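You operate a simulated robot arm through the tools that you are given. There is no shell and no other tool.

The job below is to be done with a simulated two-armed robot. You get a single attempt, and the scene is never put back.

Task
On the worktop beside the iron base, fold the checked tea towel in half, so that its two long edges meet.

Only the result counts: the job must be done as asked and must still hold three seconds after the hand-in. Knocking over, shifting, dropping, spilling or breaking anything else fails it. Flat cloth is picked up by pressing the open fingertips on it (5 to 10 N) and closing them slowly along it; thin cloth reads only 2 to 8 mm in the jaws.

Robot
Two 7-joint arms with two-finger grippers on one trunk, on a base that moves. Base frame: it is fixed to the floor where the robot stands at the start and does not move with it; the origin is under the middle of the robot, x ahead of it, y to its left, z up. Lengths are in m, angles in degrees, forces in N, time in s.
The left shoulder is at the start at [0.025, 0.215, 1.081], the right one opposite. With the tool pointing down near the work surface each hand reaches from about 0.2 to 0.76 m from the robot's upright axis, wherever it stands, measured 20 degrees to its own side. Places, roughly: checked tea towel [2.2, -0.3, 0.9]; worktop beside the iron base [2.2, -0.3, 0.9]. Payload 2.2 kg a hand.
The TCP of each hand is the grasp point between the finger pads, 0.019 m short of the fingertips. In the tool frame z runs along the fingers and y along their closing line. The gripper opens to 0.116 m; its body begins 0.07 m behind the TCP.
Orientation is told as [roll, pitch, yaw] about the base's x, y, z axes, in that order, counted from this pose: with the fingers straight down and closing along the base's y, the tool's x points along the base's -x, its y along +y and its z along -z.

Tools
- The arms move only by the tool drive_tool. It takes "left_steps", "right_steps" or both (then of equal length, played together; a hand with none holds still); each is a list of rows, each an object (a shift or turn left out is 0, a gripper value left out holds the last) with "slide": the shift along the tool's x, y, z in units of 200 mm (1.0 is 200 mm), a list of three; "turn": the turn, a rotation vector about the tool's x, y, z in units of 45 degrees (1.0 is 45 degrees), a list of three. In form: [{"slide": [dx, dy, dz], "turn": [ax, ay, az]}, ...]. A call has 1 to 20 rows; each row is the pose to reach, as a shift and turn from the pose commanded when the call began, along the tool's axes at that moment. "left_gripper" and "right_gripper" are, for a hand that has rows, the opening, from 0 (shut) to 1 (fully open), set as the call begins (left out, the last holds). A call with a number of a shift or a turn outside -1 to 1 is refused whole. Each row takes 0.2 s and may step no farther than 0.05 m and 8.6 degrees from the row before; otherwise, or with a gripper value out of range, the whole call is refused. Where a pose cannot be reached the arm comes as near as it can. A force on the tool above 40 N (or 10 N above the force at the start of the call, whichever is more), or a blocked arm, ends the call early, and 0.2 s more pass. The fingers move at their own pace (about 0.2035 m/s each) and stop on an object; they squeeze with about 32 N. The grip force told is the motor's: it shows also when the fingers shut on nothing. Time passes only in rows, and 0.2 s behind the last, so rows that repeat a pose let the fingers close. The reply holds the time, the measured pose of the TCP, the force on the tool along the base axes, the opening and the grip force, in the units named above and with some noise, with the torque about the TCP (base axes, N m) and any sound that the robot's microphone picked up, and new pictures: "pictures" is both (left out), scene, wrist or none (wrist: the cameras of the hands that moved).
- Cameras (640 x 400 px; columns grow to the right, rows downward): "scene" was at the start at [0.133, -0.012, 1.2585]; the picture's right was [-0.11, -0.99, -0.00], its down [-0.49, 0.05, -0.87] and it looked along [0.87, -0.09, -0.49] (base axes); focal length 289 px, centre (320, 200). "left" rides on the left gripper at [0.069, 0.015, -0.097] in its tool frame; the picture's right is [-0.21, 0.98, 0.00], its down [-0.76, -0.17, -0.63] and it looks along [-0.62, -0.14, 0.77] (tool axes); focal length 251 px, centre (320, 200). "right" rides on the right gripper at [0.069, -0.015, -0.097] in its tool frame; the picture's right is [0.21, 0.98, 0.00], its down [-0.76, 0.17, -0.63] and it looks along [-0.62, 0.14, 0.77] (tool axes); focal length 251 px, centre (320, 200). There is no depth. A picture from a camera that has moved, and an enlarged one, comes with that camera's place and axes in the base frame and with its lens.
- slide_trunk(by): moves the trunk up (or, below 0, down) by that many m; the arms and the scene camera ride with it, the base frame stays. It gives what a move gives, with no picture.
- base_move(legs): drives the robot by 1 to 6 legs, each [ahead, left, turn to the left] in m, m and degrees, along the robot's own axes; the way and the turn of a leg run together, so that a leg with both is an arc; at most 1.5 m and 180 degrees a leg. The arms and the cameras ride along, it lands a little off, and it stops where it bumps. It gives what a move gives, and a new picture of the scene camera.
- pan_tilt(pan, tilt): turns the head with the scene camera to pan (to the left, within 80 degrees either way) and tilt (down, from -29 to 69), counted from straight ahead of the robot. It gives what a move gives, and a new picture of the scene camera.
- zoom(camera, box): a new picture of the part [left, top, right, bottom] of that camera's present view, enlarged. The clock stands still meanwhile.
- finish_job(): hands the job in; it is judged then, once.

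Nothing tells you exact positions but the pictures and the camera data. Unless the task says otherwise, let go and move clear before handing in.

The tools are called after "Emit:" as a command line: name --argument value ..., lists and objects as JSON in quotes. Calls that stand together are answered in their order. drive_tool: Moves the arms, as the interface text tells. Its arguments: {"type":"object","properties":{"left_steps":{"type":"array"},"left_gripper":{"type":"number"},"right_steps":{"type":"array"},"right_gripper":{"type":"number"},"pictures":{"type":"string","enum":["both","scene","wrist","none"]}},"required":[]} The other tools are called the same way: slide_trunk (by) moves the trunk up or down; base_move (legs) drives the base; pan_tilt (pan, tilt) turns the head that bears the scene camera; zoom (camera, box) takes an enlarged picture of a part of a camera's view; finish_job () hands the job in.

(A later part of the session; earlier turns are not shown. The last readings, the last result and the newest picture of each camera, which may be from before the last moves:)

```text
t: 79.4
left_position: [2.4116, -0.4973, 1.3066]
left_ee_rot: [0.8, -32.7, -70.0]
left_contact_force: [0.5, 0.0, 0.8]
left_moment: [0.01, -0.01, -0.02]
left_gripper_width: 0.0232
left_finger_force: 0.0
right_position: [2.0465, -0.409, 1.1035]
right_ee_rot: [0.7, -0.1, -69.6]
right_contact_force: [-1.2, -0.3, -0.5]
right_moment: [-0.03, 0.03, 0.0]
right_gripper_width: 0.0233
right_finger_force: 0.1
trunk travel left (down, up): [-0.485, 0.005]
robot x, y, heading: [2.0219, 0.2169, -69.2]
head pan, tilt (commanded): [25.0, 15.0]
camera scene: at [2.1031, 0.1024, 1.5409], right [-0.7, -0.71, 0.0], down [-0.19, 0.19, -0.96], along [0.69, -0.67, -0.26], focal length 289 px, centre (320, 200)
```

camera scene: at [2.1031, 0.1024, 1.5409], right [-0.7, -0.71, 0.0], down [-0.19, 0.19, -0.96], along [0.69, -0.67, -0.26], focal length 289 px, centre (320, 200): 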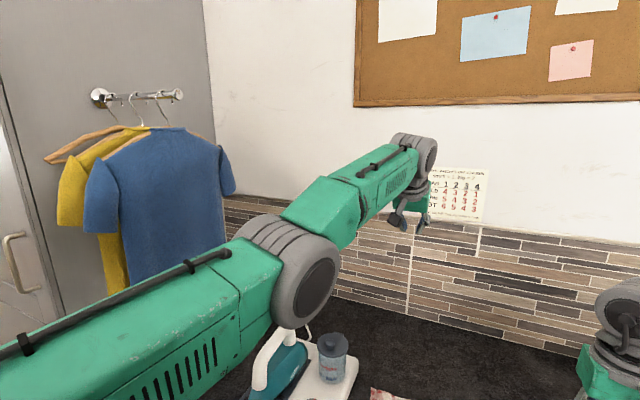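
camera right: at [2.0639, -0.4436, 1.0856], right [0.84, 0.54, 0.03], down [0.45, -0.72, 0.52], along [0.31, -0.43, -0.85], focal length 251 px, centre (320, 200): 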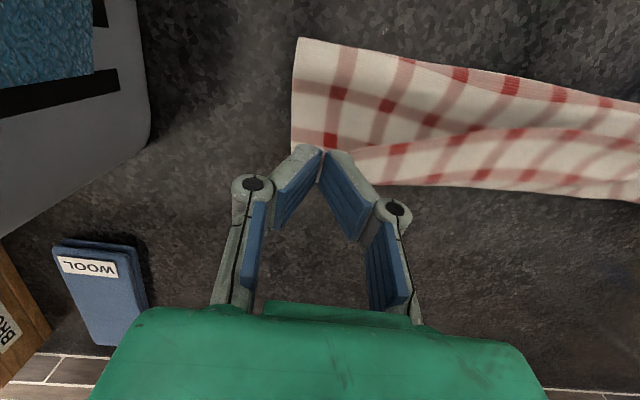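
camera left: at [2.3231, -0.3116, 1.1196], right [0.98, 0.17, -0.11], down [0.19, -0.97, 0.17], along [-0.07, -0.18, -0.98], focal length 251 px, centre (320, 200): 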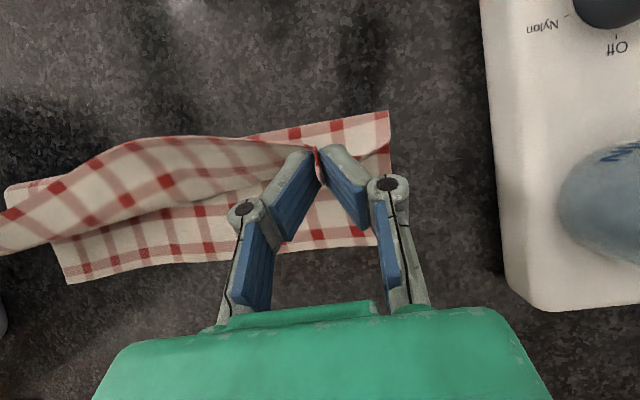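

The left arm is stretched almost straight with the elbow slightly "over-centre". I'll try moving the hand outward a little first (toward the free wall space) and downward to bring the elbow back over.

Emit:
drive_tool --left_steps '[{"slide": [-0.042, 0.0, 0.027]}, {"slide": [-0.084, 0.0, 0.054]}, {"slide": [-0.126, 0.0, 0.082]}, {"slide": [-0.168, 0.0, 0.109]}]' --pictures "scene"

```text
t: 80.4
left_position: [2.4255, -0.4995, 1.3083]
left_ee_rot: [0.7, -32.6, -70.0]
left_contact_force: [1.4, 0.2, -0.3]
left_moment: [0.01, 0.01, -0.02]
left_gripper_width: 0.0231
left_finger_force: 0.0
left hand out of reach, approached as far as the arm can: row 1, 2, 3, 4
right_position: [2.0449, -0.4096, 1.1018]
right_ee_rot: [0.9, -0.1, -69.6]
right_contact_force: [0.8, 0.0, 0.3]
right_moment: [0.02, 0.0, 0.01]
right_gripper_width: 0.0234
right_finger_force: 0.0
trunk travel left (down, up): [-0.485, 0.005]
robot x, y, heading: [2.0206, 0.2143, -69.1]
head pan, tilt (commanded): [25.0, 15.0]
camera scene: at [2.1024, 0.1022, 1.541], right [-0.7, -0.71, 0.0], down [-0.19, 0.19, -0.96], along [0.69, -0.67, -0.26], focal length 289 px, centre (320, 200)
```

scene: 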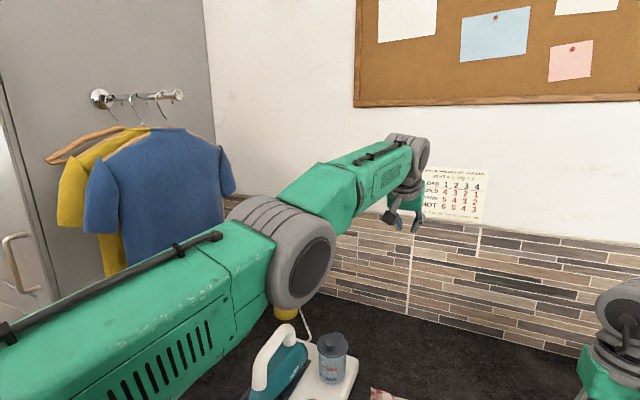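

Emit:
drive_tool --left_steps '[{"slide": [0.08, 0.0, 0.047]}, {"slide": [0.16, 0.0, 0.094]}, {"slide": [0.24, 0.0, 0.141]}, {"slide": [0.32, 0.0, 0.189]}, {"slide": [0.4, 0.0, 0.236]}, {"slide": [0.48, 0.0, 0.283]}]' --pictures "scene"

```text
t: 81.8
left_position: [2.4194, -0.5091, 1.21]
left_ee_rot: [1.0, -32.6, -69.9]
left_contact_force: [-0.2, -0.4, 0.7]
left_moment: [0.02, 0.02, -0.01]
left_gripper_width: 0.023
left_finger_force: 0.0
left hand out of reach, approached as far as the arm can: row 1, 2, 3, 4, 5, 6
right_position: [2.0472, -0.4086, 1.1015]
right_ee_rot: [0.7, -0.1, -69.5]
right_contact_force: [0.1, -0.6, -0.2]
right_moment: [0.01, 0.07, 0.01]
right_gripper_width: 0.0231
right_finger_force: 0.1
trunk travel left (down, up): [-0.485, 0.005]
robot x, y, heading: [2.0217, 0.2137, -69.2]
head pan, tilt (commanded): [25.0, 15.0]
camera scene: at [2.1029, 0.1016, 1.541], right [-0.7, -0.71, 0.0], down [-0.19, 0.19, -0.96], along [0.69, -0.67, -0.26], focal length 289 px, centre (320, 200)
```

scene: 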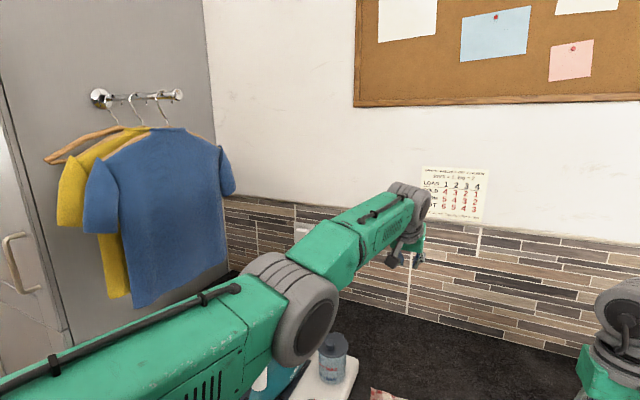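

I'll raise the left hand again, back the robot off from the worktop and turn to face along the free aisle, so I can bend that arm safely away from everything.

Emit:
drive_tool --left_steps '[{"slide": [-0.1, 0.0, -0.13]}, {"slide": [-0.2, 0.0, -0.26]}, {"slide": [-0.27, 0.0, -0.42]}]' --right_steps '[{"slide": [0, 0.0, -0.1]}, {"slide": [0, 0.0, -0.2]}, {"slide": [0, 0.0, -0.3]}]' --pictures "none"

Emit:
base_move --legs '[[-0.4, 0, 0]]'

```text
t: 82.6
left_position: [2.4199, -0.4967, 1.3097]
left_ee_rot: [0.9, -32.7, -70.0]
left_contact_force: [0.2, -0.7, -0.1]
left_moment: [-0.03, -0.05, 0.01]
left_gripper_width: 0.0232
left_finger_force: 0.0
left hand out of reach, approached as far as the arm can: row 1, 2, 3
right_position: [2.0463, -0.4086, 1.1631]
right_ee_rot: [0.7, -0.3, -69.6]
right_contact_force: [0.1, 0.2, -0.1]
right_moment: [-0.03, 0.0, -0.01]
right_gripper_width: 0.0235
right_finger_force: 0.1
trunk travel left (down, up): [-0.485, 0.005]
robot x, y, heading: [2.0199, 0.2129, -69.4]
head pan, tilt (commanded): [25.0, 15.0]
```

```text
t: 85.1
left_position: [2.2719, -0.1249, 1.3078]
left_ee_rot: [0.9, -32.6, -70.5]
left_contact_force: [0.0, 0.0, 0.2]
left_moment: [0.03, 0.01, 0.03]
left_gripper_width: 0.023
left_finger_force: 0.1
right_position: [1.9013, -0.0321, 1.1614]
right_ee_rot: [0.8, -0.1, -70.0]
right_contact_force: [-0.7, 0.6, -0.4]
right_moment: [0.02, -0.01, 0.04]
right_gripper_width: 0.0231
right_finger_force: 0.0
trunk travel left (down, up): [-0.485, 0.005]
robot x, y, heading: [1.8807, 0.5896, -69.6]
head pan, tilt (commanded): [25.0, 15.0]
camera scene: at [1.9604, 0.4785, 1.5409], right [-0.7, -0.71, 0.0], down [-0.18, 0.19, -0.96], along [0.69, -0.68, -0.26], focal length 289 px, centre (320, 200)
```

scene: 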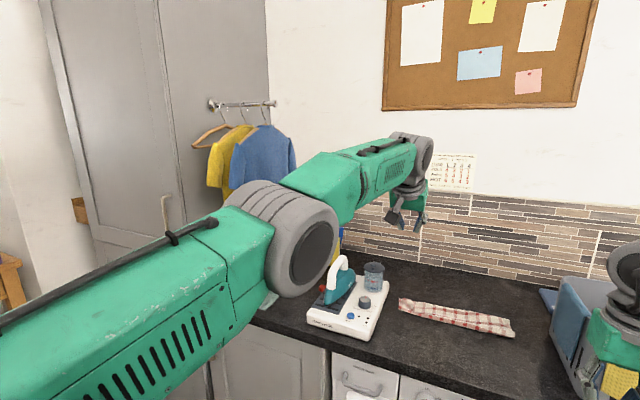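

Clear all round; now turning left to face along the aisle.

Emit:
base_move --legs '[[0, 0, 90]]'

```text
t: 89.4
left_position: [2.5855, 1.001, 1.3133]
left_ee_rot: [0.9, -32.9, 21.3]
left_contact_force: [0.3, -0.3, -0.1]
left_moment: [0.01, 0.02, 0.02]
left_gripper_width: 0.0234
left_finger_force: 0.0
right_position: [2.4989, 0.6263, 1.1657]
right_ee_rot: [0.7, -0.4, 21.6]
right_contact_force: [0.7, -0.8, -1.4]
right_moment: [0.01, -0.01, -0.03]
right_gripper_width: 0.0231
right_finger_force: 0.0
trunk travel left (down, up): [-0.485, 0.005]
robot x, y, heading: [1.8804, 0.5916, 21.9]
head pan, tilt (commanded): [25.0, 15.0]
camera scene: at [1.989, 0.6735, 1.5411], right [0.73, -0.68, 0.0], down [-0.18, -0.19, -0.96], along [0.66, 0.7, -0.26], focal length 289 px, centre (320, 200)
```

scene: 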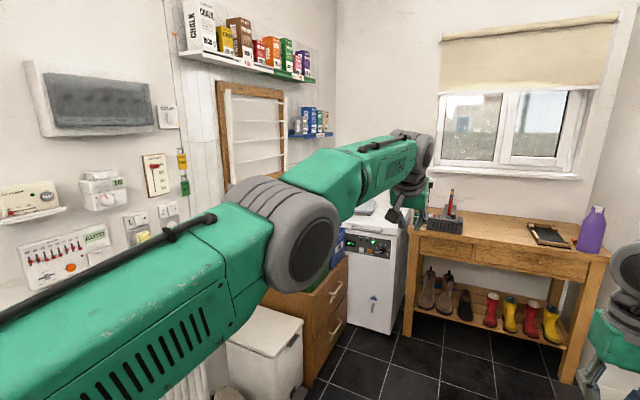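

Free aisle here. I'll lower the left hand well below shoulder height to get the elbow to flex properly.

Emit:
drive_tool --left_steps '[{"slide": [0.07, 0, 0.1], "turn": [0, 0.08, 0]}, {"slide": [0.14, 0, 0.2], "turn": [0, 0.16, 0]}, {"slide": [0.21, 0, 0.31], "turn": [0, 0.24, 0]}, {"slide": [0.28, 0, 0.42], "turn": [0, 0.32, 0]}, {"slide": [0.35, 0, 0.52], "turn": [0, 0.4, 0]}, {"slide": [0.42, 0, 0.63], "turn": [0, 0.48, 0]}, {"slide": [0.49, 0, 0.73], "turn": [0, 0.56, 0]}, {"slide": [0.545, 0, 0.839], "turn": [0, 0.64, 0]}]' --pictures "scene"

```text
t: 91.2
left_position: [2.5036, 0.9959, 1.1252]
left_ee_rot: [0.6, -4.4, 21.5]
left_contact_force: [0.2, -0.5, 0.3]
left_moment: [0.06, -0.01, -0.02]
left_gripper_width: 0.0232
left_finger_force: 0.0
left hand out of reach, approached as far as the arm can: row 1, 2, 3, 4, 5, 6, 7, 8
right_position: [2.496, 0.6251, 1.1687]
right_ee_rot: [0.7, -0.7, 21.6]
right_contact_force: [-0.5, 0.4, -0.5]
right_moment: [-0.01, 0.0, -0.02]
right_gripper_width: 0.0235
right_finger_force: 0.1
trunk travel left (down, up): [-0.485, 0.005]
robot x, y, heading: [1.8829, 0.5927, 21.9]
head pan, tilt (commanded): [25.0, 15.0]
camera scene: at [1.9897, 0.6743, 1.541], right [0.73, -0.68, 0.0], down [-0.18, -0.19, -0.96], along [0.66, 0.7, -0.26], focal length 289 px, centre (320, 200)
```

scene: 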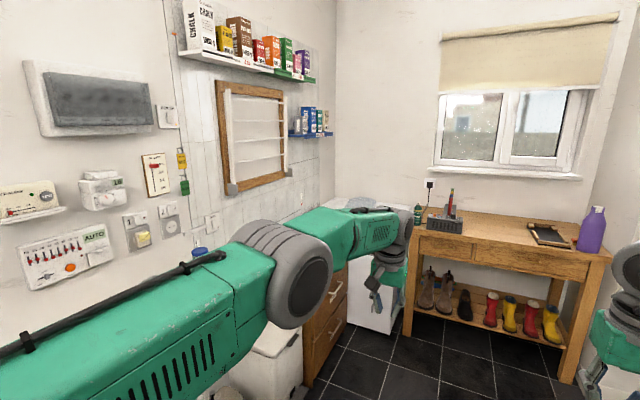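

Emit:
drive_tool --left_steps '[{"slide": [0.0, 0, 0.15]}, {"slide": [0.0, 0, 0.3]}, {"slide": [0.0, 0, 0.45]}, {"slide": [0.05, 0, 0.6]}, {"slide": [0.1, 0, 0.75]}, {"slide": [0.2, 0, 0.9]}, {"slide": [0.3, 0, 1.0]}, {"slide": [0.45, 0, 1.0]}]' --pictures "scene"

```text
t: 93.0
left_position: [2.4656, 0.9836, 0.9027]
left_ee_rot: [0.9, -4.3, 21.5]
left_contact_force: [0.9, -0.6, 0.6]
left_moment: [0.02, 0.06, 0.0]
left_gripper_width: 0.0236
left_finger_force: 0.0
left hand out of reach, approached as far as the arm can: row 2, 3, 4, 5, 7, 8
right_position: [2.4929, 0.6263, 1.1674]
right_ee_rot: [0.6, -0.8, 21.6]
right_contact_force: [-0.2, -0.2, -0.8]
right_moment: [-0.01, 0.04, 0.0]
right_gripper_width: 0.0229
right_finger_force: 0.0
trunk travel left (down, up): [-0.485, 0.005]
robot x, y, heading: [1.8822, 0.5934, 21.8]
head pan, tilt (commanded): [25.0, 15.0]
camera scene: at [1.9883, 0.6748, 1.5411], right [0.73, -0.68, 0.0], down [-0.18, -0.19, -0.96], along [0.66, 0.7, -0.26], focal length 289 px, centre (320, 200)
```

scene: 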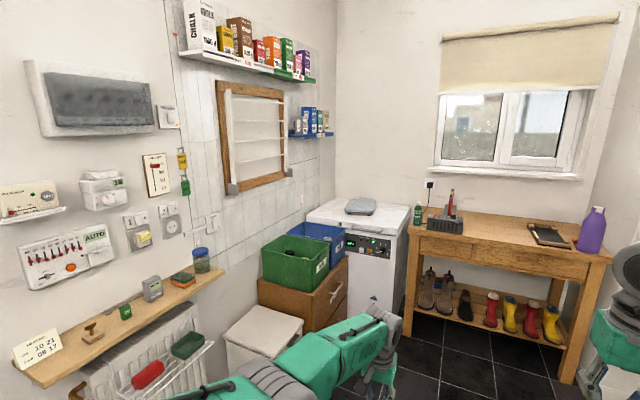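

Emit:
drive_tool --left_steps '[{"slide": [0.12, 0, -0.02]}, {"slide": [0.24, 0, -0.05]}, {"slide": [0.36, 0, -0.1]}, {"slide": [0.48, 0, -0.15]}, {"slide": [0.6, 0, -0.2]}]' --pictures "scene"

```text
t: 94.2
left_position: [2.4673, 0.9498, 0.8927]
left_ee_rot: [0.7, -4.2, 21.6]
left_contact_force: [-0.5, 0.8, 0.2]
left_moment: [0.01, 0.01, -0.03]
left_gripper_width: 0.0232
left_finger_force: 0.1
left hand out of reach, approached as far as the arm can: row 1, 2, 3, 4, 5
right_position: [2.4931, 0.6249, 1.1687]
right_ee_rot: [0.6, -0.7, 21.6]
right_contact_force: [0.1, -0.3, -0.2]
right_moment: [0.0, 0.02, 0.01]
right_gripper_width: 0.0235
right_finger_force: 0.0
trunk travel left (down, up): [-0.485, 0.005]
robot x, y, heading: [1.8815, 0.5946, 22.1]
head pan, tilt (commanded): [25.0, 15.0]
camera scene: at [1.9883, 0.6738, 1.5411], right [0.73, -0.68, 0.0], down [-0.18, -0.19, -0.96], along [0.66, 0.7, -0.26], focal length 289 px, centre (320, 200)
```

scene: 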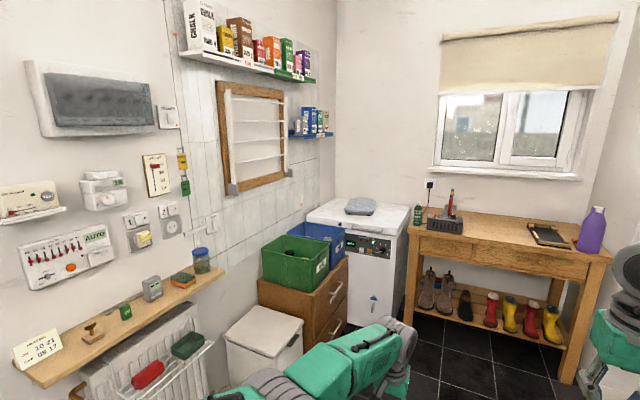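

I'll un-trap the elbow by tilting the tool so the fingertips point back toward me (which flexes the elbow), then pull the hand in.

Emit:
drive_tool --left_steps '[{"slide": [0.05, 0, -0.05], "turn": [0, 0.17, 0]}, {"slide": [0.1, 0, -0.1], "turn": [0, 0.34, 0]}, {"slide": [0.2, 0, -0.15], "turn": [0, 0.51, 0]}, {"slide": [0.3, 0, -0.2], "turn": [0, 0.68, 0]}, {"slide": [0.4, 0, -0.2], "turn": [0, 0.85, 0]}, {"slide": [0.5, 0, -0.2], "turn": [0, 1.0, 0]}, {"slide": [0.6, 0, -0.2], "turn": [0, 1.0, 0]}, {"slide": [0.7, 0, -0.2], "turn": [0, 1.0, 0]}]' --pictures "scene"

```text
t: 96.0
left_position: [2.3248, 0.8994, 0.9343]
left_ee_rot: [0.8, 40.7, 22.2]
left_contact_force: [0.2, 0.5, -0.3]
left_moment: [-0.06, 0.02, 0.02]
left_gripper_width: 0.0232
left_finger_force: 0.1
left hand out of reach, approached as far as the arm can: row 1, 2, 3, 4, 5, 6, 7, 8
right_position: [2.4944, 0.6285, 1.1692]
right_ee_rot: [0.7, -0.8, 21.6]
right_contact_force: [0.0, -0.2, 0.0]
right_moment: [0.0, -0.01, 0.0]
right_gripper_width: 0.0231
right_finger_force: 0.0
trunk travel left (down, up): [-0.485, 0.005]
robot x, y, heading: [1.8791, 0.5933, 21.9]
head pan, tilt (commanded): [25.0, 15.0]
camera scene: at [1.987, 0.6778, 1.541], right [0.73, -0.68, 0.0], down [-0.18, -0.19, -0.96], along [0.66, 0.7, -0.26], focal length 289 px, centre (320, 200)
```

scene: 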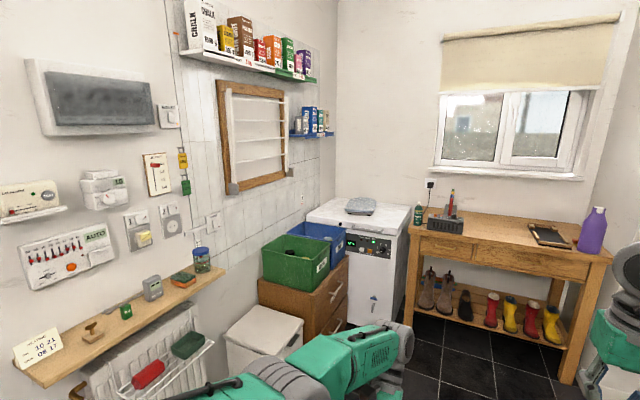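

Emit:
pan_tilt --pan 20 --tilt 45

```text
t: 96.9
left_position: [2.327, 0.8986, 0.9354]
left_ee_rot: [0.9, 40.8, 22.4]
left_contact_force: [0.4, -0.1, 0.3]
left_moment: [-0.01, 0.02, 0.0]
left_gripper_width: 0.0234
left_finger_force: 0.0
right_position: [2.4937, 0.6268, 1.1692]
right_ee_rot: [0.8, -0.7, 21.5]
right_contact_force: [-0.1, -0.5, 0.4]
right_moment: [0.0, 0.0, 0.01]
right_gripper_width: 0.0232
right_finger_force: 0.1
trunk travel left (down, up): [-0.485, 0.005]
robot x, y, heading: [1.8824, 0.5954, 21.5]
head pan, tilt (commanded): [20.0, 45.0]
camera scene: at [1.9842, 0.6615, 1.4943], right [0.67, -0.75, 0.0], down [-0.53, -0.47, -0.7], along [0.52, 0.47, -0.71], focal length 289 px, centre (320, 200)
```

scene: 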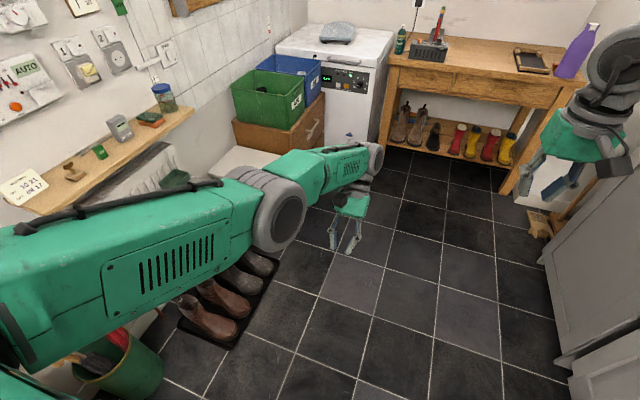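

Emit:
drive_tool --left_steps '[{"slide": [0.075, 0, 0.066]}, {"slide": [0.15, 0, 0.13]}, {"slide": [0.226, 0, 0.197]}, {"slide": [0.3, 0, 0.262]}, {"slide": [0.377, 0, 0.328]}, {"slide": [0.377, 0, 0.328]}]' --pictures "scene"

```text
t: 98.3
left_position: [2.3139, 0.8693, 0.9039]
left_ee_rot: [1.0, 40.6, 22.3]
left_contact_force: [-0.3, -0.6, 0.1]
left_moment: [-0.02, 0.01, -0.01]
left_gripper_width: 0.0233
left_finger_force: 0.0
left hand out of reach, approached as far as the arm can: row 1, 2, 3, 4, 5, 6
right_position: [2.4943, 0.6265, 1.1688]
right_ee_rot: [0.7, -0.6, 21.6]
right_contact_force: [0.8, 0.4, -0.1]
right_moment: [-0.05, 0.01, -0.02]
right_gripper_width: 0.0232
right_finger_force: 0.1
trunk travel left (down, up): [-0.485, 0.005]
robot x, y, heading: [1.8807, 0.5935, 21.7]
head pan, tilt (commanded): [20.0, 45.0]
camera scene: at [1.9845, 0.6603, 1.4943], right [0.67, -0.75, 0.0], down [-0.53, -0.47, -0.7], along [0.52, 0.47, -0.71], focal length 289 px, centre (320, 200)
```

scene: 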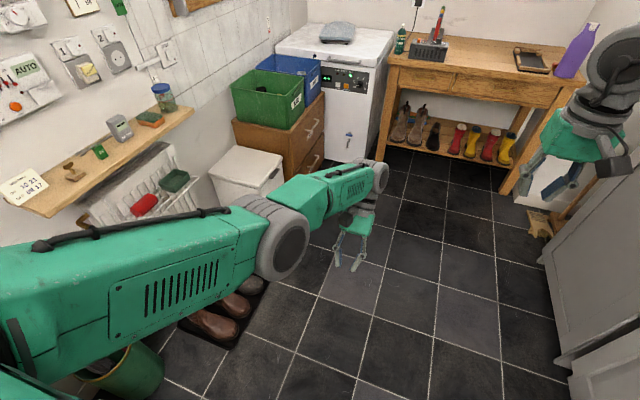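

The elbow lies exactly on the shoulder–wrist line: a straight-arm singularity. I'll pull the hand outward to fully straighten it, then tilt and raise so the elbow flexes the right way.

Emit:
drive_tool --left_steps '[{"slide": [-0.1, 0, -0.08], "turn": [0, -0.17, 0]}, {"slide": [-0.2, 0, -0.16], "turn": [0, -0.34, 0]}, {"slide": [-0.3, 0, -0.24], "turn": [0, -0.51, 0]}, {"slide": [-0.4, 0, -0.32], "turn": [0, -0.68, 0]}, {"slide": [-0.5, 0, -0.4], "turn": [0, -0.85, 0]}, {"slide": [-0.6, 0, -0.5], "turn": [0, -0.95, 0]}, {"slide": [-0.7, 0, -0.6], "turn": [0, -0.95, 0]}, {"slide": [-0.8, 0, -0.7], "turn": [0, -0.95, 0]}]' --pictures "none"

Emit:
drive_tool --left_steps '[{"slide": [0.0, 0, -0.15], "turn": [0, 0.15, 0]}, {"slide": [0.1, 0, -0.3], "turn": [0, 0.3, 0]}, {"slide": [0.2, 0, -0.45], "turn": [0, 0.45, 0]}, {"slide": [0.3, 0, -0.6], "turn": [0, 0.6, 0]}, {"slide": [0.4, 0, -0.75], "turn": [0, 0.75, 0]}, {"slide": [0.55, 0, -0.85], "turn": [0, 0.9, 0]}, {"slide": [0.7, 0, -0.95], "turn": [0, 1.0, 0]}, {"slide": [0.85, 0, -1.0], "turn": [0, 1.0, 0]}, {"slide": [1.0, 0, -1.0], "turn": [0, 1.0, 0]}]' --pictures "scene"

```text
t: 100.1
left_position: [2.47, 0.9426, 0.9144]
left_ee_rot: [0.7, -2.1, 21.6]
left_contact_force: [-0.6, -0.3, -1.5]
left_moment: [0.01, -0.01, 0.0]
left_gripper_width: 0.0234
left_finger_force: 0.0
left hand out of reach, approached as far as the arm can: row 1, 2, 3, 4, 5, 6, 7, 8
right_position: [2.4938, 0.627, 1.1681]
right_ee_rot: [0.8, -0.7, 21.5]
right_contact_force: [-0.5, -0.2, -0.3]
right_moment: [0.01, 0.0, 0.03]
right_gripper_width: 0.0231
right_finger_force: 0.0
trunk travel left (down, up): [-0.485, 0.005]
robot x, y, heading: [1.8818, 0.5932, 21.4]
head pan, tilt (commanded): [20.0, 45.0]
```

```text
t: 102.1
left_position: [2.276, 0.8625, 1.1072]
left_ee_rot: [0.7, 43.0, 22.1]
left_contact_force: [1.3, 0.5, 0.1]
left_moment: [0.01, 0.02, -0.01]
left_gripper_width: 0.0232
left_finger_force: 0.1
left hand out of reach, approached as far as the arm can: row 1, 2, 3, 4, 5, 6
right_position: [2.4938, 0.6263, 1.1683]
right_ee_rot: [0.7, -0.6, 21.6]
right_contact_force: [0.5, 0.4, -0.3]
right_moment: [0.02, 0.02, -0.01]
right_gripper_width: 0.0235
right_finger_force: 0.0
trunk travel left (down, up): [-0.485, 0.005]
robot x, y, heading: [1.8792, 0.5919, 21.8]
head pan, tilt (commanded): [20.0, 45.0]
camera scene: at [1.9844, 0.6597, 1.4943], right [0.67, -0.75, 0.0], down [-0.53, -0.47, -0.7], along [0.52, 0.47, -0.71], focal length 289 px, centre (320, 200)
```

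scene: 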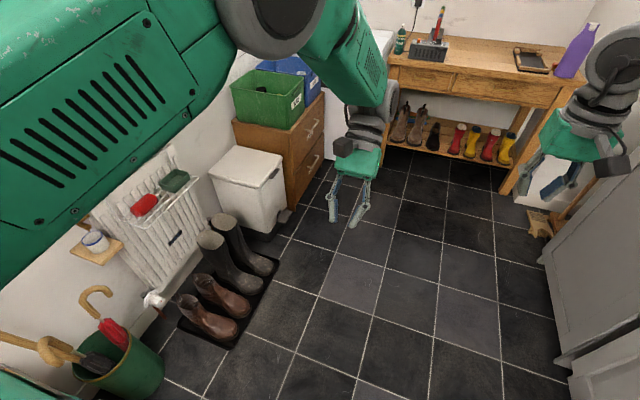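

That worked: the left elbow is up again and the arm is back in a normal posture. I'll straighten the tool to vertical and lift the hand to a safe travelling height.

Emit:
drive_tool --left_steps '[{"slide": [0, 0, -0.05], "turn": [0, -0.16, 0]}, {"slide": [0, 0, -0.1], "turn": [0, -0.32, 0]}, {"slide": [0, 0, -0.15], "turn": [0, -0.48, 0]}, {"slide": [0, 0, -0.2], "turn": [0, -0.64, 0]}, {"slide": [0, 0, -0.25], "turn": [0, -0.8, 0]}, {"slide": [0, 0, -0.3], "turn": [0, -0.956, 0]}]' --right_steps '[{"slide": [0, 0, -0.03]}, {"slide": [0, 0, -0.06]}, {"slide": [0, 0, -0.09]}, {"slide": [0, 0, -0.12]}, {"slide": [0, 0, -0.15]}, {"slide": [0, 0, -0.15]}]' --pictures "scene"

```text
t: 103.5
left_position: [2.3137, 0.8809, 1.151]
left_ee_rot: [-0.3, 0.2, 22.6]
left_contact_force: [-0.5, 0.2, -0.4]
left_moment: [0.0, -0.05, -0.02]
left_gripper_width: 0.0232
left_finger_force: 0.0
right_position: [2.4926, 0.6254, 1.1987]
right_ee_rot: [0.8, -0.8, 21.6]
right_contact_force: [-0.2, 0.3, 0.2]
right_moment: [-0.02, -0.02, 0.03]
right_gripper_width: 0.0231
right_finger_force: 0.0
trunk travel left (down, up): [-0.485, 0.005]
robot x, y, heading: [1.8792, 0.5927, 21.7]
head pan, tilt (commanded): [20.0, 45.0]
camera scene: at [1.983, 0.6603, 1.4944], right [0.67, -0.75, 0.0], down [-0.53, -0.47, -0.7], along [0.52, 0.47, -0.71], focal length 289 px, centre (320, 200)
```

scene: 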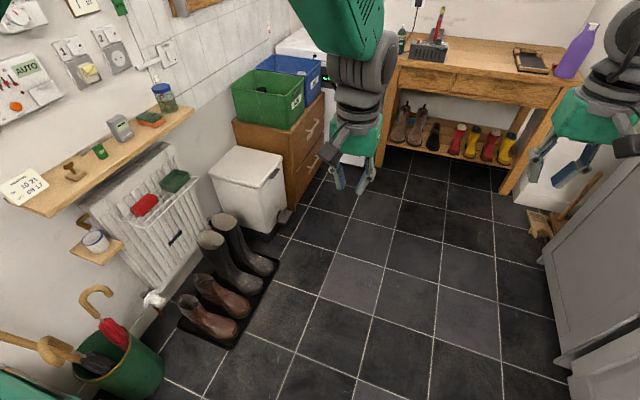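

Emit:
drive_tool --left_steps '[{"slide": [0, 0.1, -0.08]}, {"slide": [0, 0.2, -0.16]}, {"slide": [0, 0.3, -0.24]}, {"slide": [0, 0.4, -0.32]}]' --right_steps '[{"slide": [0.1, 0, -0.03]}, {"slide": [0.2, 0, -0.06]}, {"slide": [0.3, 0, -0.08]}, {"slide": [0.4, 0, -0.1]}]' --pictures "none"

Emit:
base_move --legs '[[0, 0, -91.3]]'

Emit:
pan_tilt --pan 0 --tilt 40

```text
t: 104.5
left_position: [2.2808, 0.9492, 1.218]
left_ee_rot: [0.6, -0.3, 21.6]
left_contact_force: [-0.1, -1.0, 0.5]
left_moment: [-0.03, -0.05, 0.02]
left_gripper_width: 0.0232
left_finger_force: 0.0
right_position: [2.4154, 0.5958, 1.216]
right_ee_rot: [0.7, -0.7, 21.5]
right_contact_force: [-0.1, -0.2, -0.1]
right_moment: [-0.05, -0.03, -0.03]
right_gripper_width: 0.0231
right_finger_force: 0.0
trunk travel left (down, up): [-0.485, 0.005]
robot x, y, heading: [1.882, 0.593, 22.0]
head pan, tilt (commanded): [20.0, 45.0]
```

```text
t: 108.8
left_position: [2.2348, 0.1879, 1.2163]
left_ee_rot: [0.7, -0.1, -68.9]
left_contact_force: [0.1, 0.1, -1.0]
left_moment: [0.0, -0.02, 0.0]
left_gripper_width: 0.0234
left_finger_force: 0.0
right_position: [1.8796, 0.0554, 1.2152]
right_ee_rot: [0.7, -0.7, -68.9]
right_contact_force: [-0.2, 0.8, 1.3]
right_moment: [-0.03, 0.03, 0.01]
right_gripper_width: 0.0233
right_finger_force: 0.1
trunk travel left (down, up): [-0.485, 0.005]
robot x, y, heading: [1.8819, 0.5916, -68.5]
head pan, tilt (commanded): [20.0, 45.0]
camera scene: at [1.9486, 0.4876, 1.4944], right [-0.75, -0.66, 0.0], down [-0.47, 0.53, -0.7], along [0.47, -0.53, -0.71], focal length 289 px, centre (320, 200)
```

scene: 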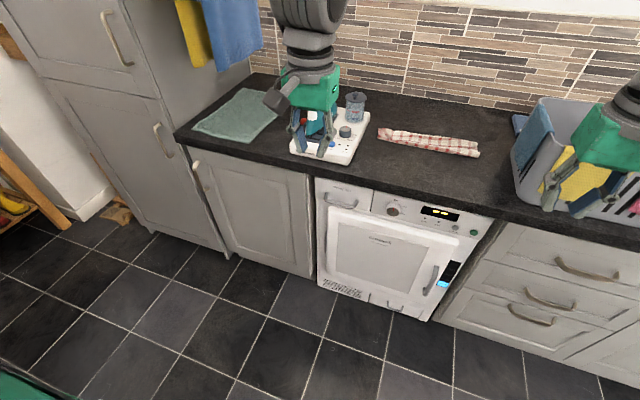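

```text
t: 109.6
left_position: [2.233, 0.1912, 1.2177]
left_ee_rot: [0.6, -0.4, -69.0]
left_contact_force: [-0.2, -0.7, 0.2]
left_moment: [0.0, 0.01, 0.0]
left_gripper_width: 0.0231
left_finger_force: 0.1
right_position: [1.8772, 0.0597, 1.2161]
right_ee_rot: [0.7, -0.8, -69.0]
right_contact_force: [-0.1, 1.2, 0.0]
right_moment: [-0.04, -0.01, -0.03]
right_gripper_width: 0.0231
right_finger_force: 0.1
trunk travel left (down, up): [-0.485, 0.005]
robot x, y, heading: [1.8809, 0.5936, -69.0]
head pan, tilt (commanded): [0.0, 40.0]
camera scene: at [1.9253, 0.4699, 1.5016], right [-0.93, -0.36, 0.0], down [-0.23, 0.6, -0.76], along [0.28, -0.71, -0.65], focal length 289 px, centre (320, 200)
```

scene: 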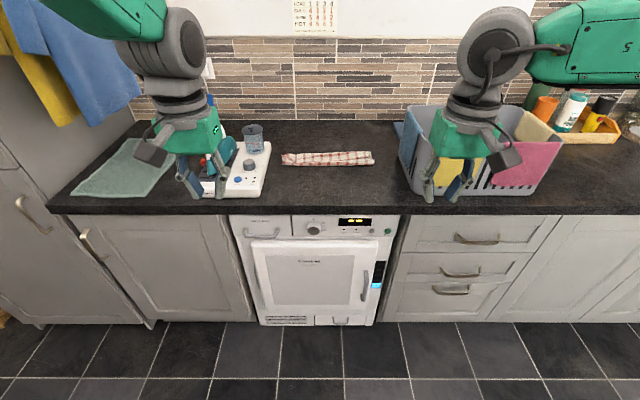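

Good view: the towel lies between iron base and basket. Driving forward to a slightly closer stance than before.

Emit:
base_move --legs '[[0.46, -0.035, -0.5]]'

Emit:
pan_tilt --pan 0 --tilt 52

Emit:
zoom --camera "scene" --box '[220, 130, 420, 255]'

```text
t: 112.3
left_position: [2.3557, -0.252, 1.2204]
left_ee_rot: [0.6, -0.3, -69.8]
left_contact_force: [-0.5, 0.0, -0.6]
left_moment: [0.0, -0.01, -0.04]
left_gripper_width: 0.0231
left_finger_force: 0.1
right_position: [1.9993, -0.3778, 1.2167]
right_ee_rot: [0.6, -0.9, -69.7]
right_contact_force: [-0.2, -0.1, -0.1]
right_moment: [0.02, -0.02, -0.01]
right_gripper_width: 0.0234
right_finger_force: 0.1
trunk travel left (down, up): [-0.485, 0.005]
robot x, y, heading: [2.013, 0.1546, -69.5]
head pan, tilt (commanded): [0.0, 40.0]
camera scene: at [2.0519, 0.0314, 1.5018], right [-0.94, -0.35, 0.0], down [-0.22, 0.6, -0.76], along [0.27, -0.72, -0.64], focal length 289 px, centre (320, 200)
```

scene: 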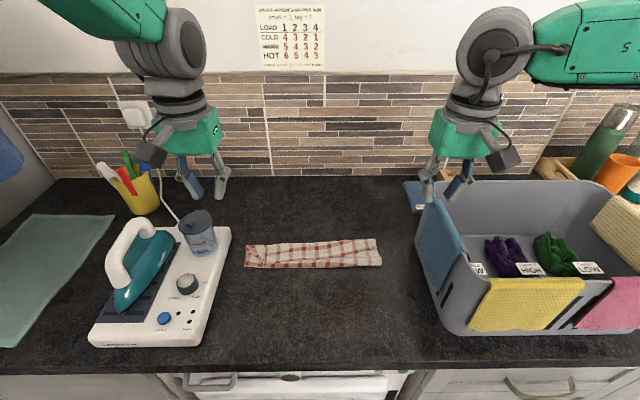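

```text
t: 113.1
left_position: [2.3565, -0.2508, 1.2186]
left_ee_rot: [0.8, -0.4, -69.6]
left_contact_force: [-0.2, 0.3, -0.3]
left_moment: [-0.02, 0.01, 0.03]
left_gripper_width: 0.0231
left_finger_force: 0.0
right_position: [1.9995, -0.3759, 1.2185]
right_ee_rot: [0.7, -0.9, -69.8]
right_contact_force: [0.5, -0.3, 0.0]
right_moment: [-0.01, 0.02, -0.02]
right_gripper_width: 0.0233
right_finger_force: 0.2
trunk travel left (down, up): [-0.485, 0.005]
robot x, y, heading: [2.0115, 0.1543, -69.6]
head pan, tilt (commanded): [0.0, 52.0]
camera scene: at [2.0499, 0.0386, 1.4848], right [-0.94, -0.35, 0.0], down [-0.28, 0.74, -0.61], along [0.21, -0.57, -0.79], focal length 289 px, centre (320, 200)
```

scene: 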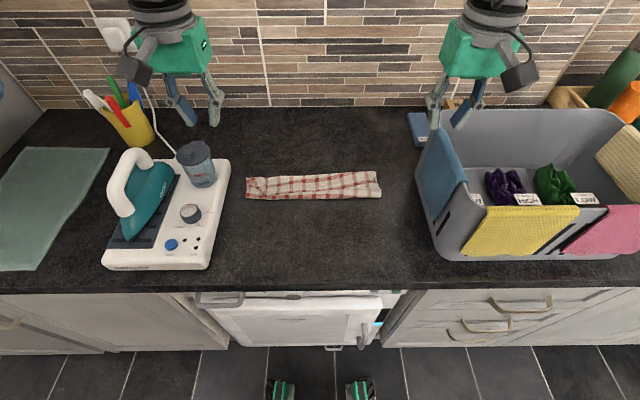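

```text
3.20 times, centred on (320, 192) of scene
camera zoom: at [2.0499, 0.0386, 1.4848], right [-0.94, -0.35, 0.0], down [-0.28, 0.74, -0.61], along [0.21, -0.57, -0.79], focal length 924 px, centre (320, 224)
```

zoom: 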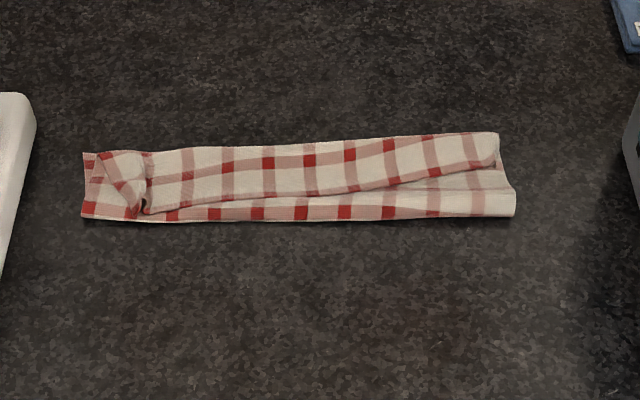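

Emit:
zoom --camera "scene" --box '[240, 160, 320, 210]'

Emit:
zoom --camera "scene" --box '[310, 160, 390, 210]'

```text
8.00 times, centred on (280, 185) of scene
camera zoom: at [2.0499, 0.0386, 1.4848], right [-0.94, -0.35, 0.0], down [-0.28, 0.74, -0.61], along [0.21, -0.57, -0.79], focal length 2309 px, centre (640, 320)
```

zoom: 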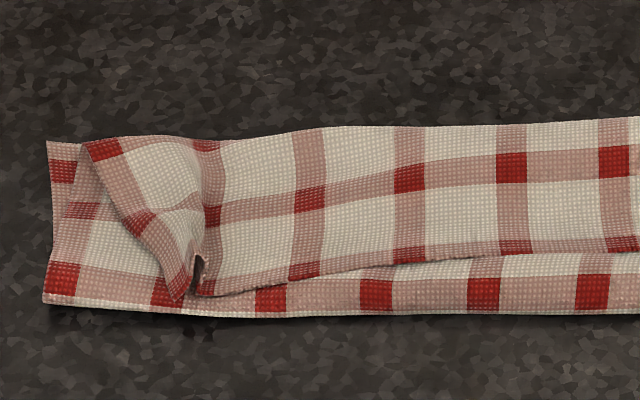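

```text
8.00 times, centred on (350, 185) of scene
camera zoom: at [2.0499, 0.0386, 1.4848], right [-0.94, -0.35, 0.0], down [-0.28, 0.74, -0.61], along [0.21, -0.57, -0.79], focal length 2309 px, centre (80, 320)
```

zoom: 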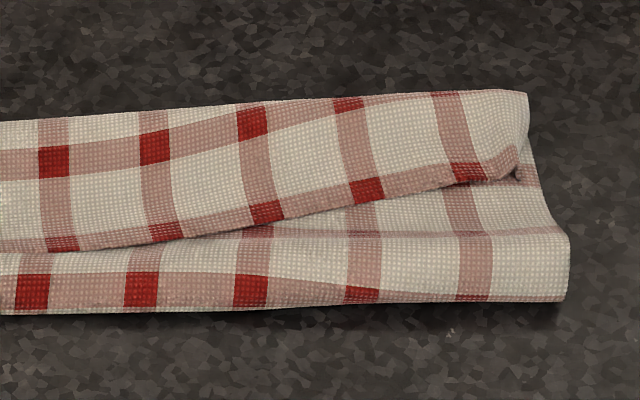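

The strip is now turned back ~4–5 cm and the crease is ~3 cm off the midline. Plan: re-grip the hem at the same two ridges with ~25° forward tilt, swing it toward me to re-lay the bottom half, then fold over again and release at the good (steep, taut) pose. Moving both hands above the ridges.

Emit:
drive_tool --left_gripper 0.3 --right_gripper 0.3 --left_steps '[{"slide": [-0.05, -0.027, 0.1], "turn": [0, -0.07, 0]}, {"slide": [-0.1, -0.054, 0.2], "turn": [0, -0.14, 0]}, {"slide": [-0.15, -0.081, 0.32], "turn": [0, -0.21, 0]}, {"slide": [-0.2, -0.108, 0.44], "turn": [0, -0.28, 0]}, {"slide": [-0.25, -0.135, 0.56], "turn": [0, -0.35, 0]}, {"slide": [-0.3, -0.163, 0.68], "turn": [0, -0.42, 0]}, {"slide": [-0.35, -0.19, 0.8], "turn": [0, -0.49, 0]}, {"slide": [-0.4, -0.217, 0.92], "turn": [0, -0.556, 0]}]' --right_steps '[{"slide": [-0.077, 0.032, 0.1], "turn": [0, -0.07, 0]}, {"slide": [-0.154, 0.064, 0.2], "turn": [0, -0.14, 0]}, {"slide": [-0.231, 0.095, 0.32], "turn": [0, -0.21, 0]}, {"slide": [-0.308, 0.127, 0.44], "turn": [0, -0.28, 0]}, {"slide": [-0.385, 0.159, 0.56], "turn": [0, -0.35, 0]}, {"slide": [-0.462, 0.19, 0.68], "turn": [0, -0.42, 0]}, {"slide": [-0.54, 0.222, 0.8], "turn": [0, -0.49, 0]}, {"slide": [-0.617, 0.254, 0.92], "turn": [0, -0.556, 0]}]' --pictures "both"

```text
t: 114.9
left_position: [2.3471, -0.3416, 1.0356]
left_ee_rot: [0.5, -25.5, -69.7]
left_contact_force: [-0.3, -0.4, -0.8]
left_moment: [-0.04, 0.04, 0.02]
left_gripper_width: 0.0349
left_finger_force: 0.0
right_position: [2.092, -0.4794, 1.0379]
right_ee_rot: [0.8, -26.0, -70.0]
right_contact_force: [-0.6, -0.4, -0.1]
right_moment: [0.05, -0.01, -0.01]
right_gripper_width: 0.0347
right_finger_force: 0.0
trunk travel left (down, up): [-0.485, 0.005]
robot x, y, heading: [2.0145, 0.1573, -69.7]
head pan, tilt (commanded): [0.0, 52.0]
camera scene: at [2.0514, 0.0366, 1.4845], right [-0.94, -0.35, 0.0], down [-0.28, 0.74, -0.61], along [0.21, -0.57, -0.79], focal length 289 px, centre (320, 200)
camera right: at [2.0411, -0.3882, 1.092], right [0.85, 0.52, -0.08], down [0.29, -0.32, 0.9], along [0.44, -0.79, -0.42], focal length 251 px, centre (320, 200)
camera left: at [2.3241, -0.2372, 1.0921], right [0.98, 0.16, 0.1], down [-0.02, -0.45, 0.9], along [0.19, -0.88, -0.43], focal length 251 px, centre (320, 200)
```

scene: 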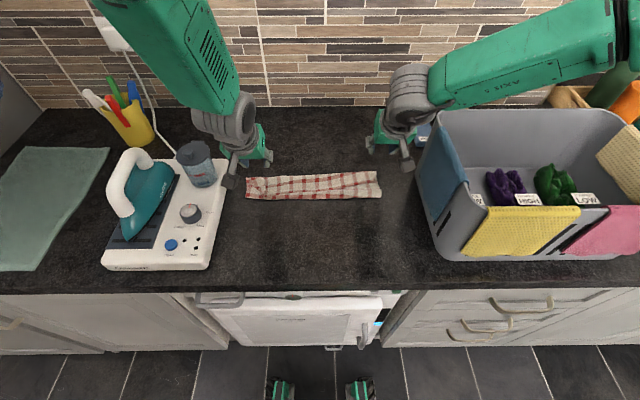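
right: 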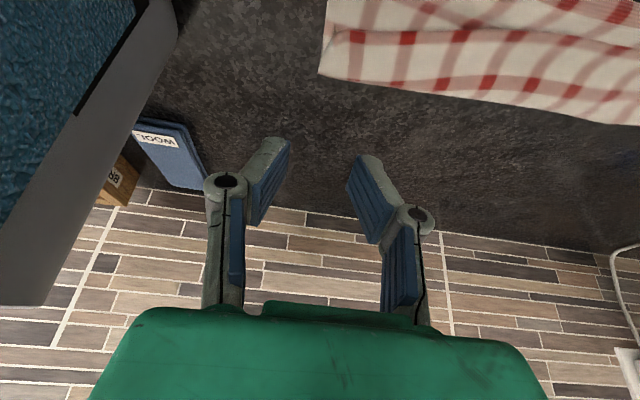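
left: 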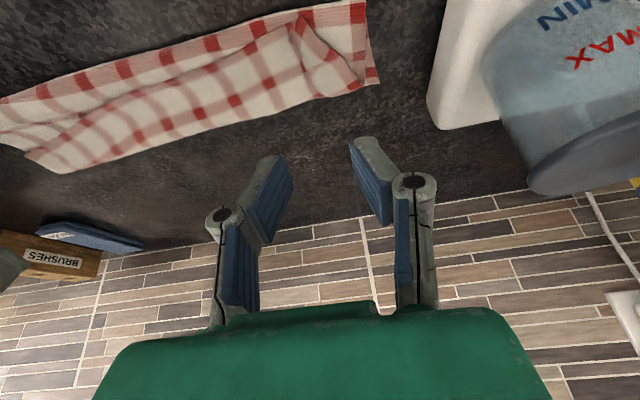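

Emit:
zoom --camera "left" --box '[220, 0, 420, 125]'

Emit:
zoom --camera "right" --box '[280, 0, 480, 125]'

```text
3.20 times, centred on (320, 62) of left
camera zoom: at [2.3241, -0.2372, 1.0921], right [0.98, 0.16, 0.1], down [-0.02, -0.45, 0.9], along [0.19, -0.88, -0.43], focal length 805 px, centre (320, 640)
```

zoom: 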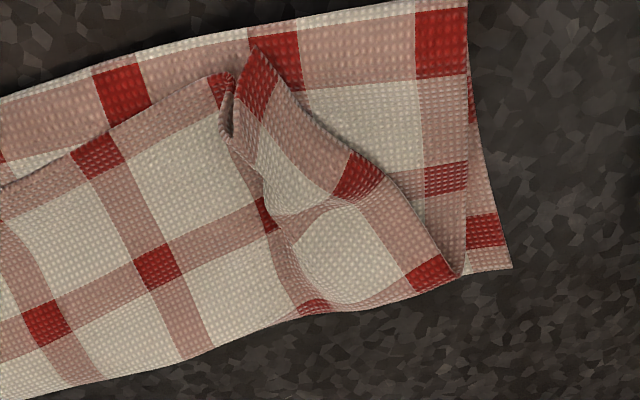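

```text
3.20 times, centred on (380, 62) of right
camera zoom: at [2.0411, -0.3882, 1.092], right [0.85, 0.52, -0.08], down [0.29, -0.32, 0.9], along [0.44, -0.79, -0.42], focal length 805 px, centre (128, 640)
```

zoom: 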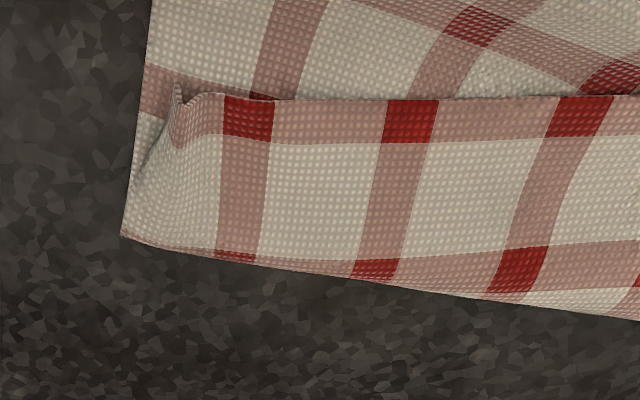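

Emit:
drive_tool --left_steps '[{"slide": [0.05, -0.01, 0.09]}, {"slide": [0.1, -0.02, 0.18]}, {"slide": [0.15, -0.03, 0.27]}, {"slide": [0.19, -0.03, 0.356]}]' --right_steps '[{"slide": [0.043, 0, 0.095]}, {"slide": [0.085, 0, 0.19]}, {"slide": [0.128, 0, 0.285]}, {"slide": [0.17, 0, 0.379]}]' --pictures "wrist"

Emit:
zoom --camera "left" --box '[220, 40, 460, 190]'

Emit:
zoom --camera "right" --box '[200, 40, 440, 190]'

```text
t: 115.9
left_position: [2.341, -0.3391, 0.9523]
left_ee_rot: [0.9, -25.4, -70.2]
left_contact_force: [-0.4, 0.0, 0.4]
left_moment: [0.03, 0.01, -0.02]
left_gripper_width: 0.0348
left_finger_force: 0.0
right_position: [2.0929, -0.4825, 0.9536]
right_ee_rot: [0.8, -25.9, -70.0]
right_contact_force: [0.4, -0.6, -0.1]
right_moment: [0.05, 0.0, -0.01]
right_gripper_width: 0.0345
right_finger_force: 0.1
trunk travel left (down, up): [-0.485, 0.005]
robot x, y, heading: [2.0087, 0.1533, -69.7]
head pan, tilt (commanded): [0.0, 52.0]
camera right: at [2.0423, -0.39, 1.0085], right [0.85, 0.52, -0.08], down [0.29, -0.32, 0.9], along [0.44, -0.79, -0.42], focal length 251 px, centre (320, 200)
camera left: at [2.318, -0.2352, 1.0087], right [0.98, 0.15, 0.11], down [-0.03, -0.45, 0.89], along [0.19, -0.88, -0.44], focal length 251 px, centre (320, 200)
```

right: 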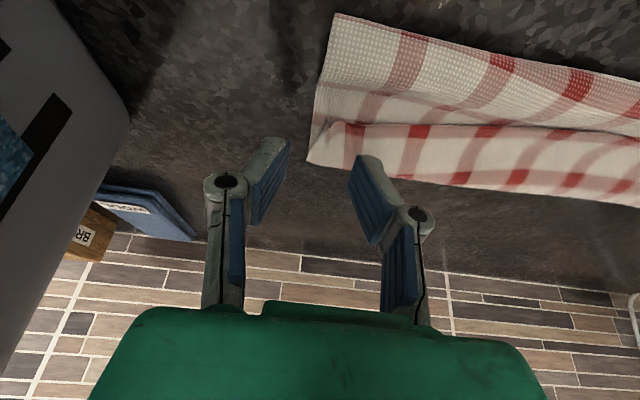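
left: 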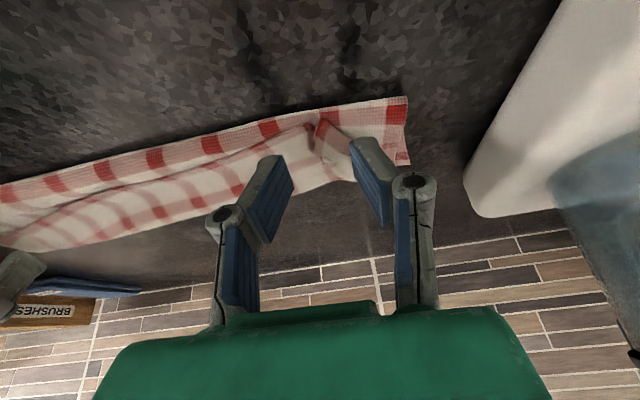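

```text
2.67 times, centred on (340, 115) of left
camera zoom: at [2.318, -0.2352, 1.0087], right [0.98, 0.15, 0.11], down [-0.03, -0.45, 0.89], along [0.19, -0.88, -0.44], focal length 670 px, centre (267, 427)
```

zoom: 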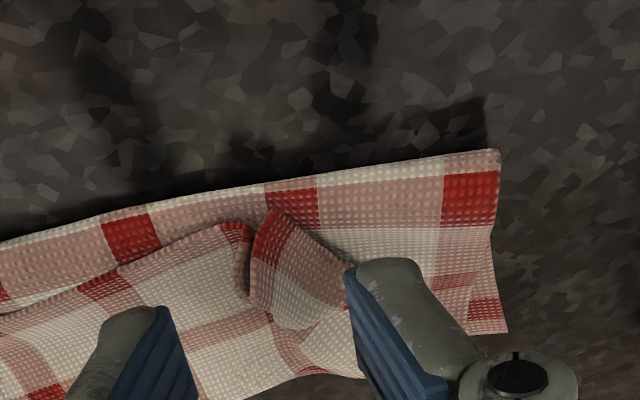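

```text
2.67 times, centred on (320, 115) of right
camera zoom: at [2.0423, -0.39, 1.0085], right [0.85, 0.52, -0.08], down [0.29, -0.32, 0.9], along [0.44, -0.79, -0.42], focal length 670 px, centre (320, 427)
```

zoom: 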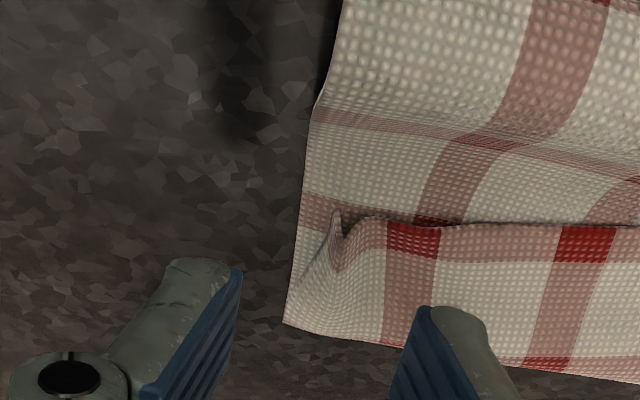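

Aligned on both sides. Lowering to straddle the ridges.

Emit:
drive_tool --left_steps '[{"slide": [0.011, 0, 0.023]}, {"slide": [0.022, 0, 0.046]}, {"slide": [0.033, 0, 0.069]}]' --right_steps '[{"slide": [0.015, 0, 0.0235]}, {"slide": [0.03, 0, 0.047]}, {"slide": [0.045, 0, 0.0705]}]' --pictures "none"

Emit:
zoom --camera "left" --box '[220, 60, 460, 210]'

Emit:
zoom --camera "right" --box '[200, 60, 440, 210]'

```text
t: 116.7
left_position: [2.34, -0.3379, 0.9392]
left_ee_rot: [0.6, -25.6, -70.0]
left_contact_force: [-0.2, -0.2, -0.4]
left_moment: [-0.01, -0.01, -0.01]
left_gripper_width: 0.0347
left_finger_force: 0.0
right_position: [2.0948, -0.4786, 0.9373]
right_ee_rot: [0.9, -26.1, -70.1]
right_contact_force: [0.2, 0.1, -0.2]
right_moment: [0.0, -0.04, -0.01]
right_gripper_width: 0.0348
right_finger_force: 0.1
trunk travel left (down, up): [-0.485, 0.005]
robot x, y, heading: [2.0146, 0.1541, -69.9]
head pan, tilt (commanded): [0.0, 52.0]
```

```text
2.67 times, centred on (340, 135) of left
camera zoom: at [2.3171, -0.2353, 0.9949], right [0.98, 0.16, 0.1], down [-0.02, -0.45, 0.89], along [0.19, -0.88, -0.43], focal length 670 px, centre (267, 373)
```

zoom: 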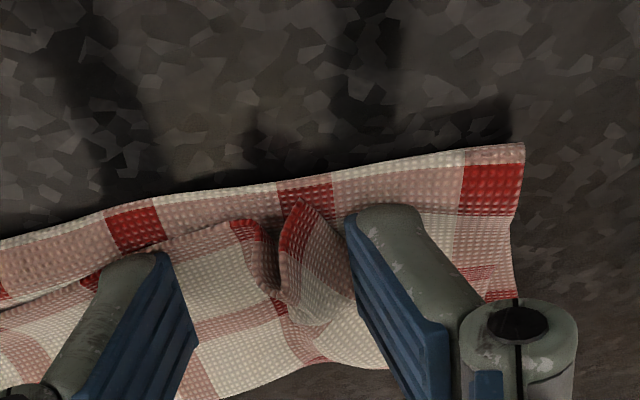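

```text
2.67 times, centred on (320, 135) of right
camera zoom: at [2.0433, -0.3863, 0.993], right [0.85, 0.52, -0.08], down [0.28, -0.32, 0.9], along [0.44, -0.79, -0.42], focal length 670 px, centre (320, 373)
```

zoom: 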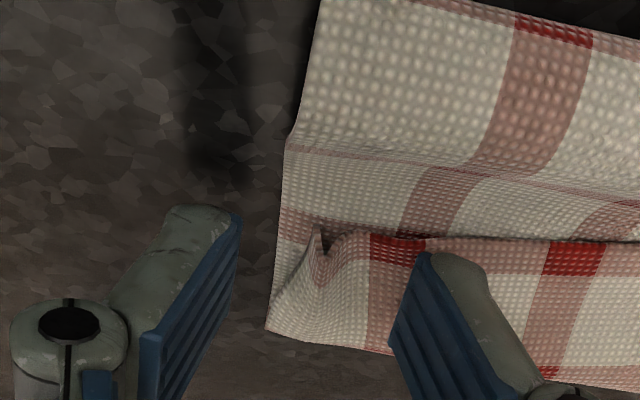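

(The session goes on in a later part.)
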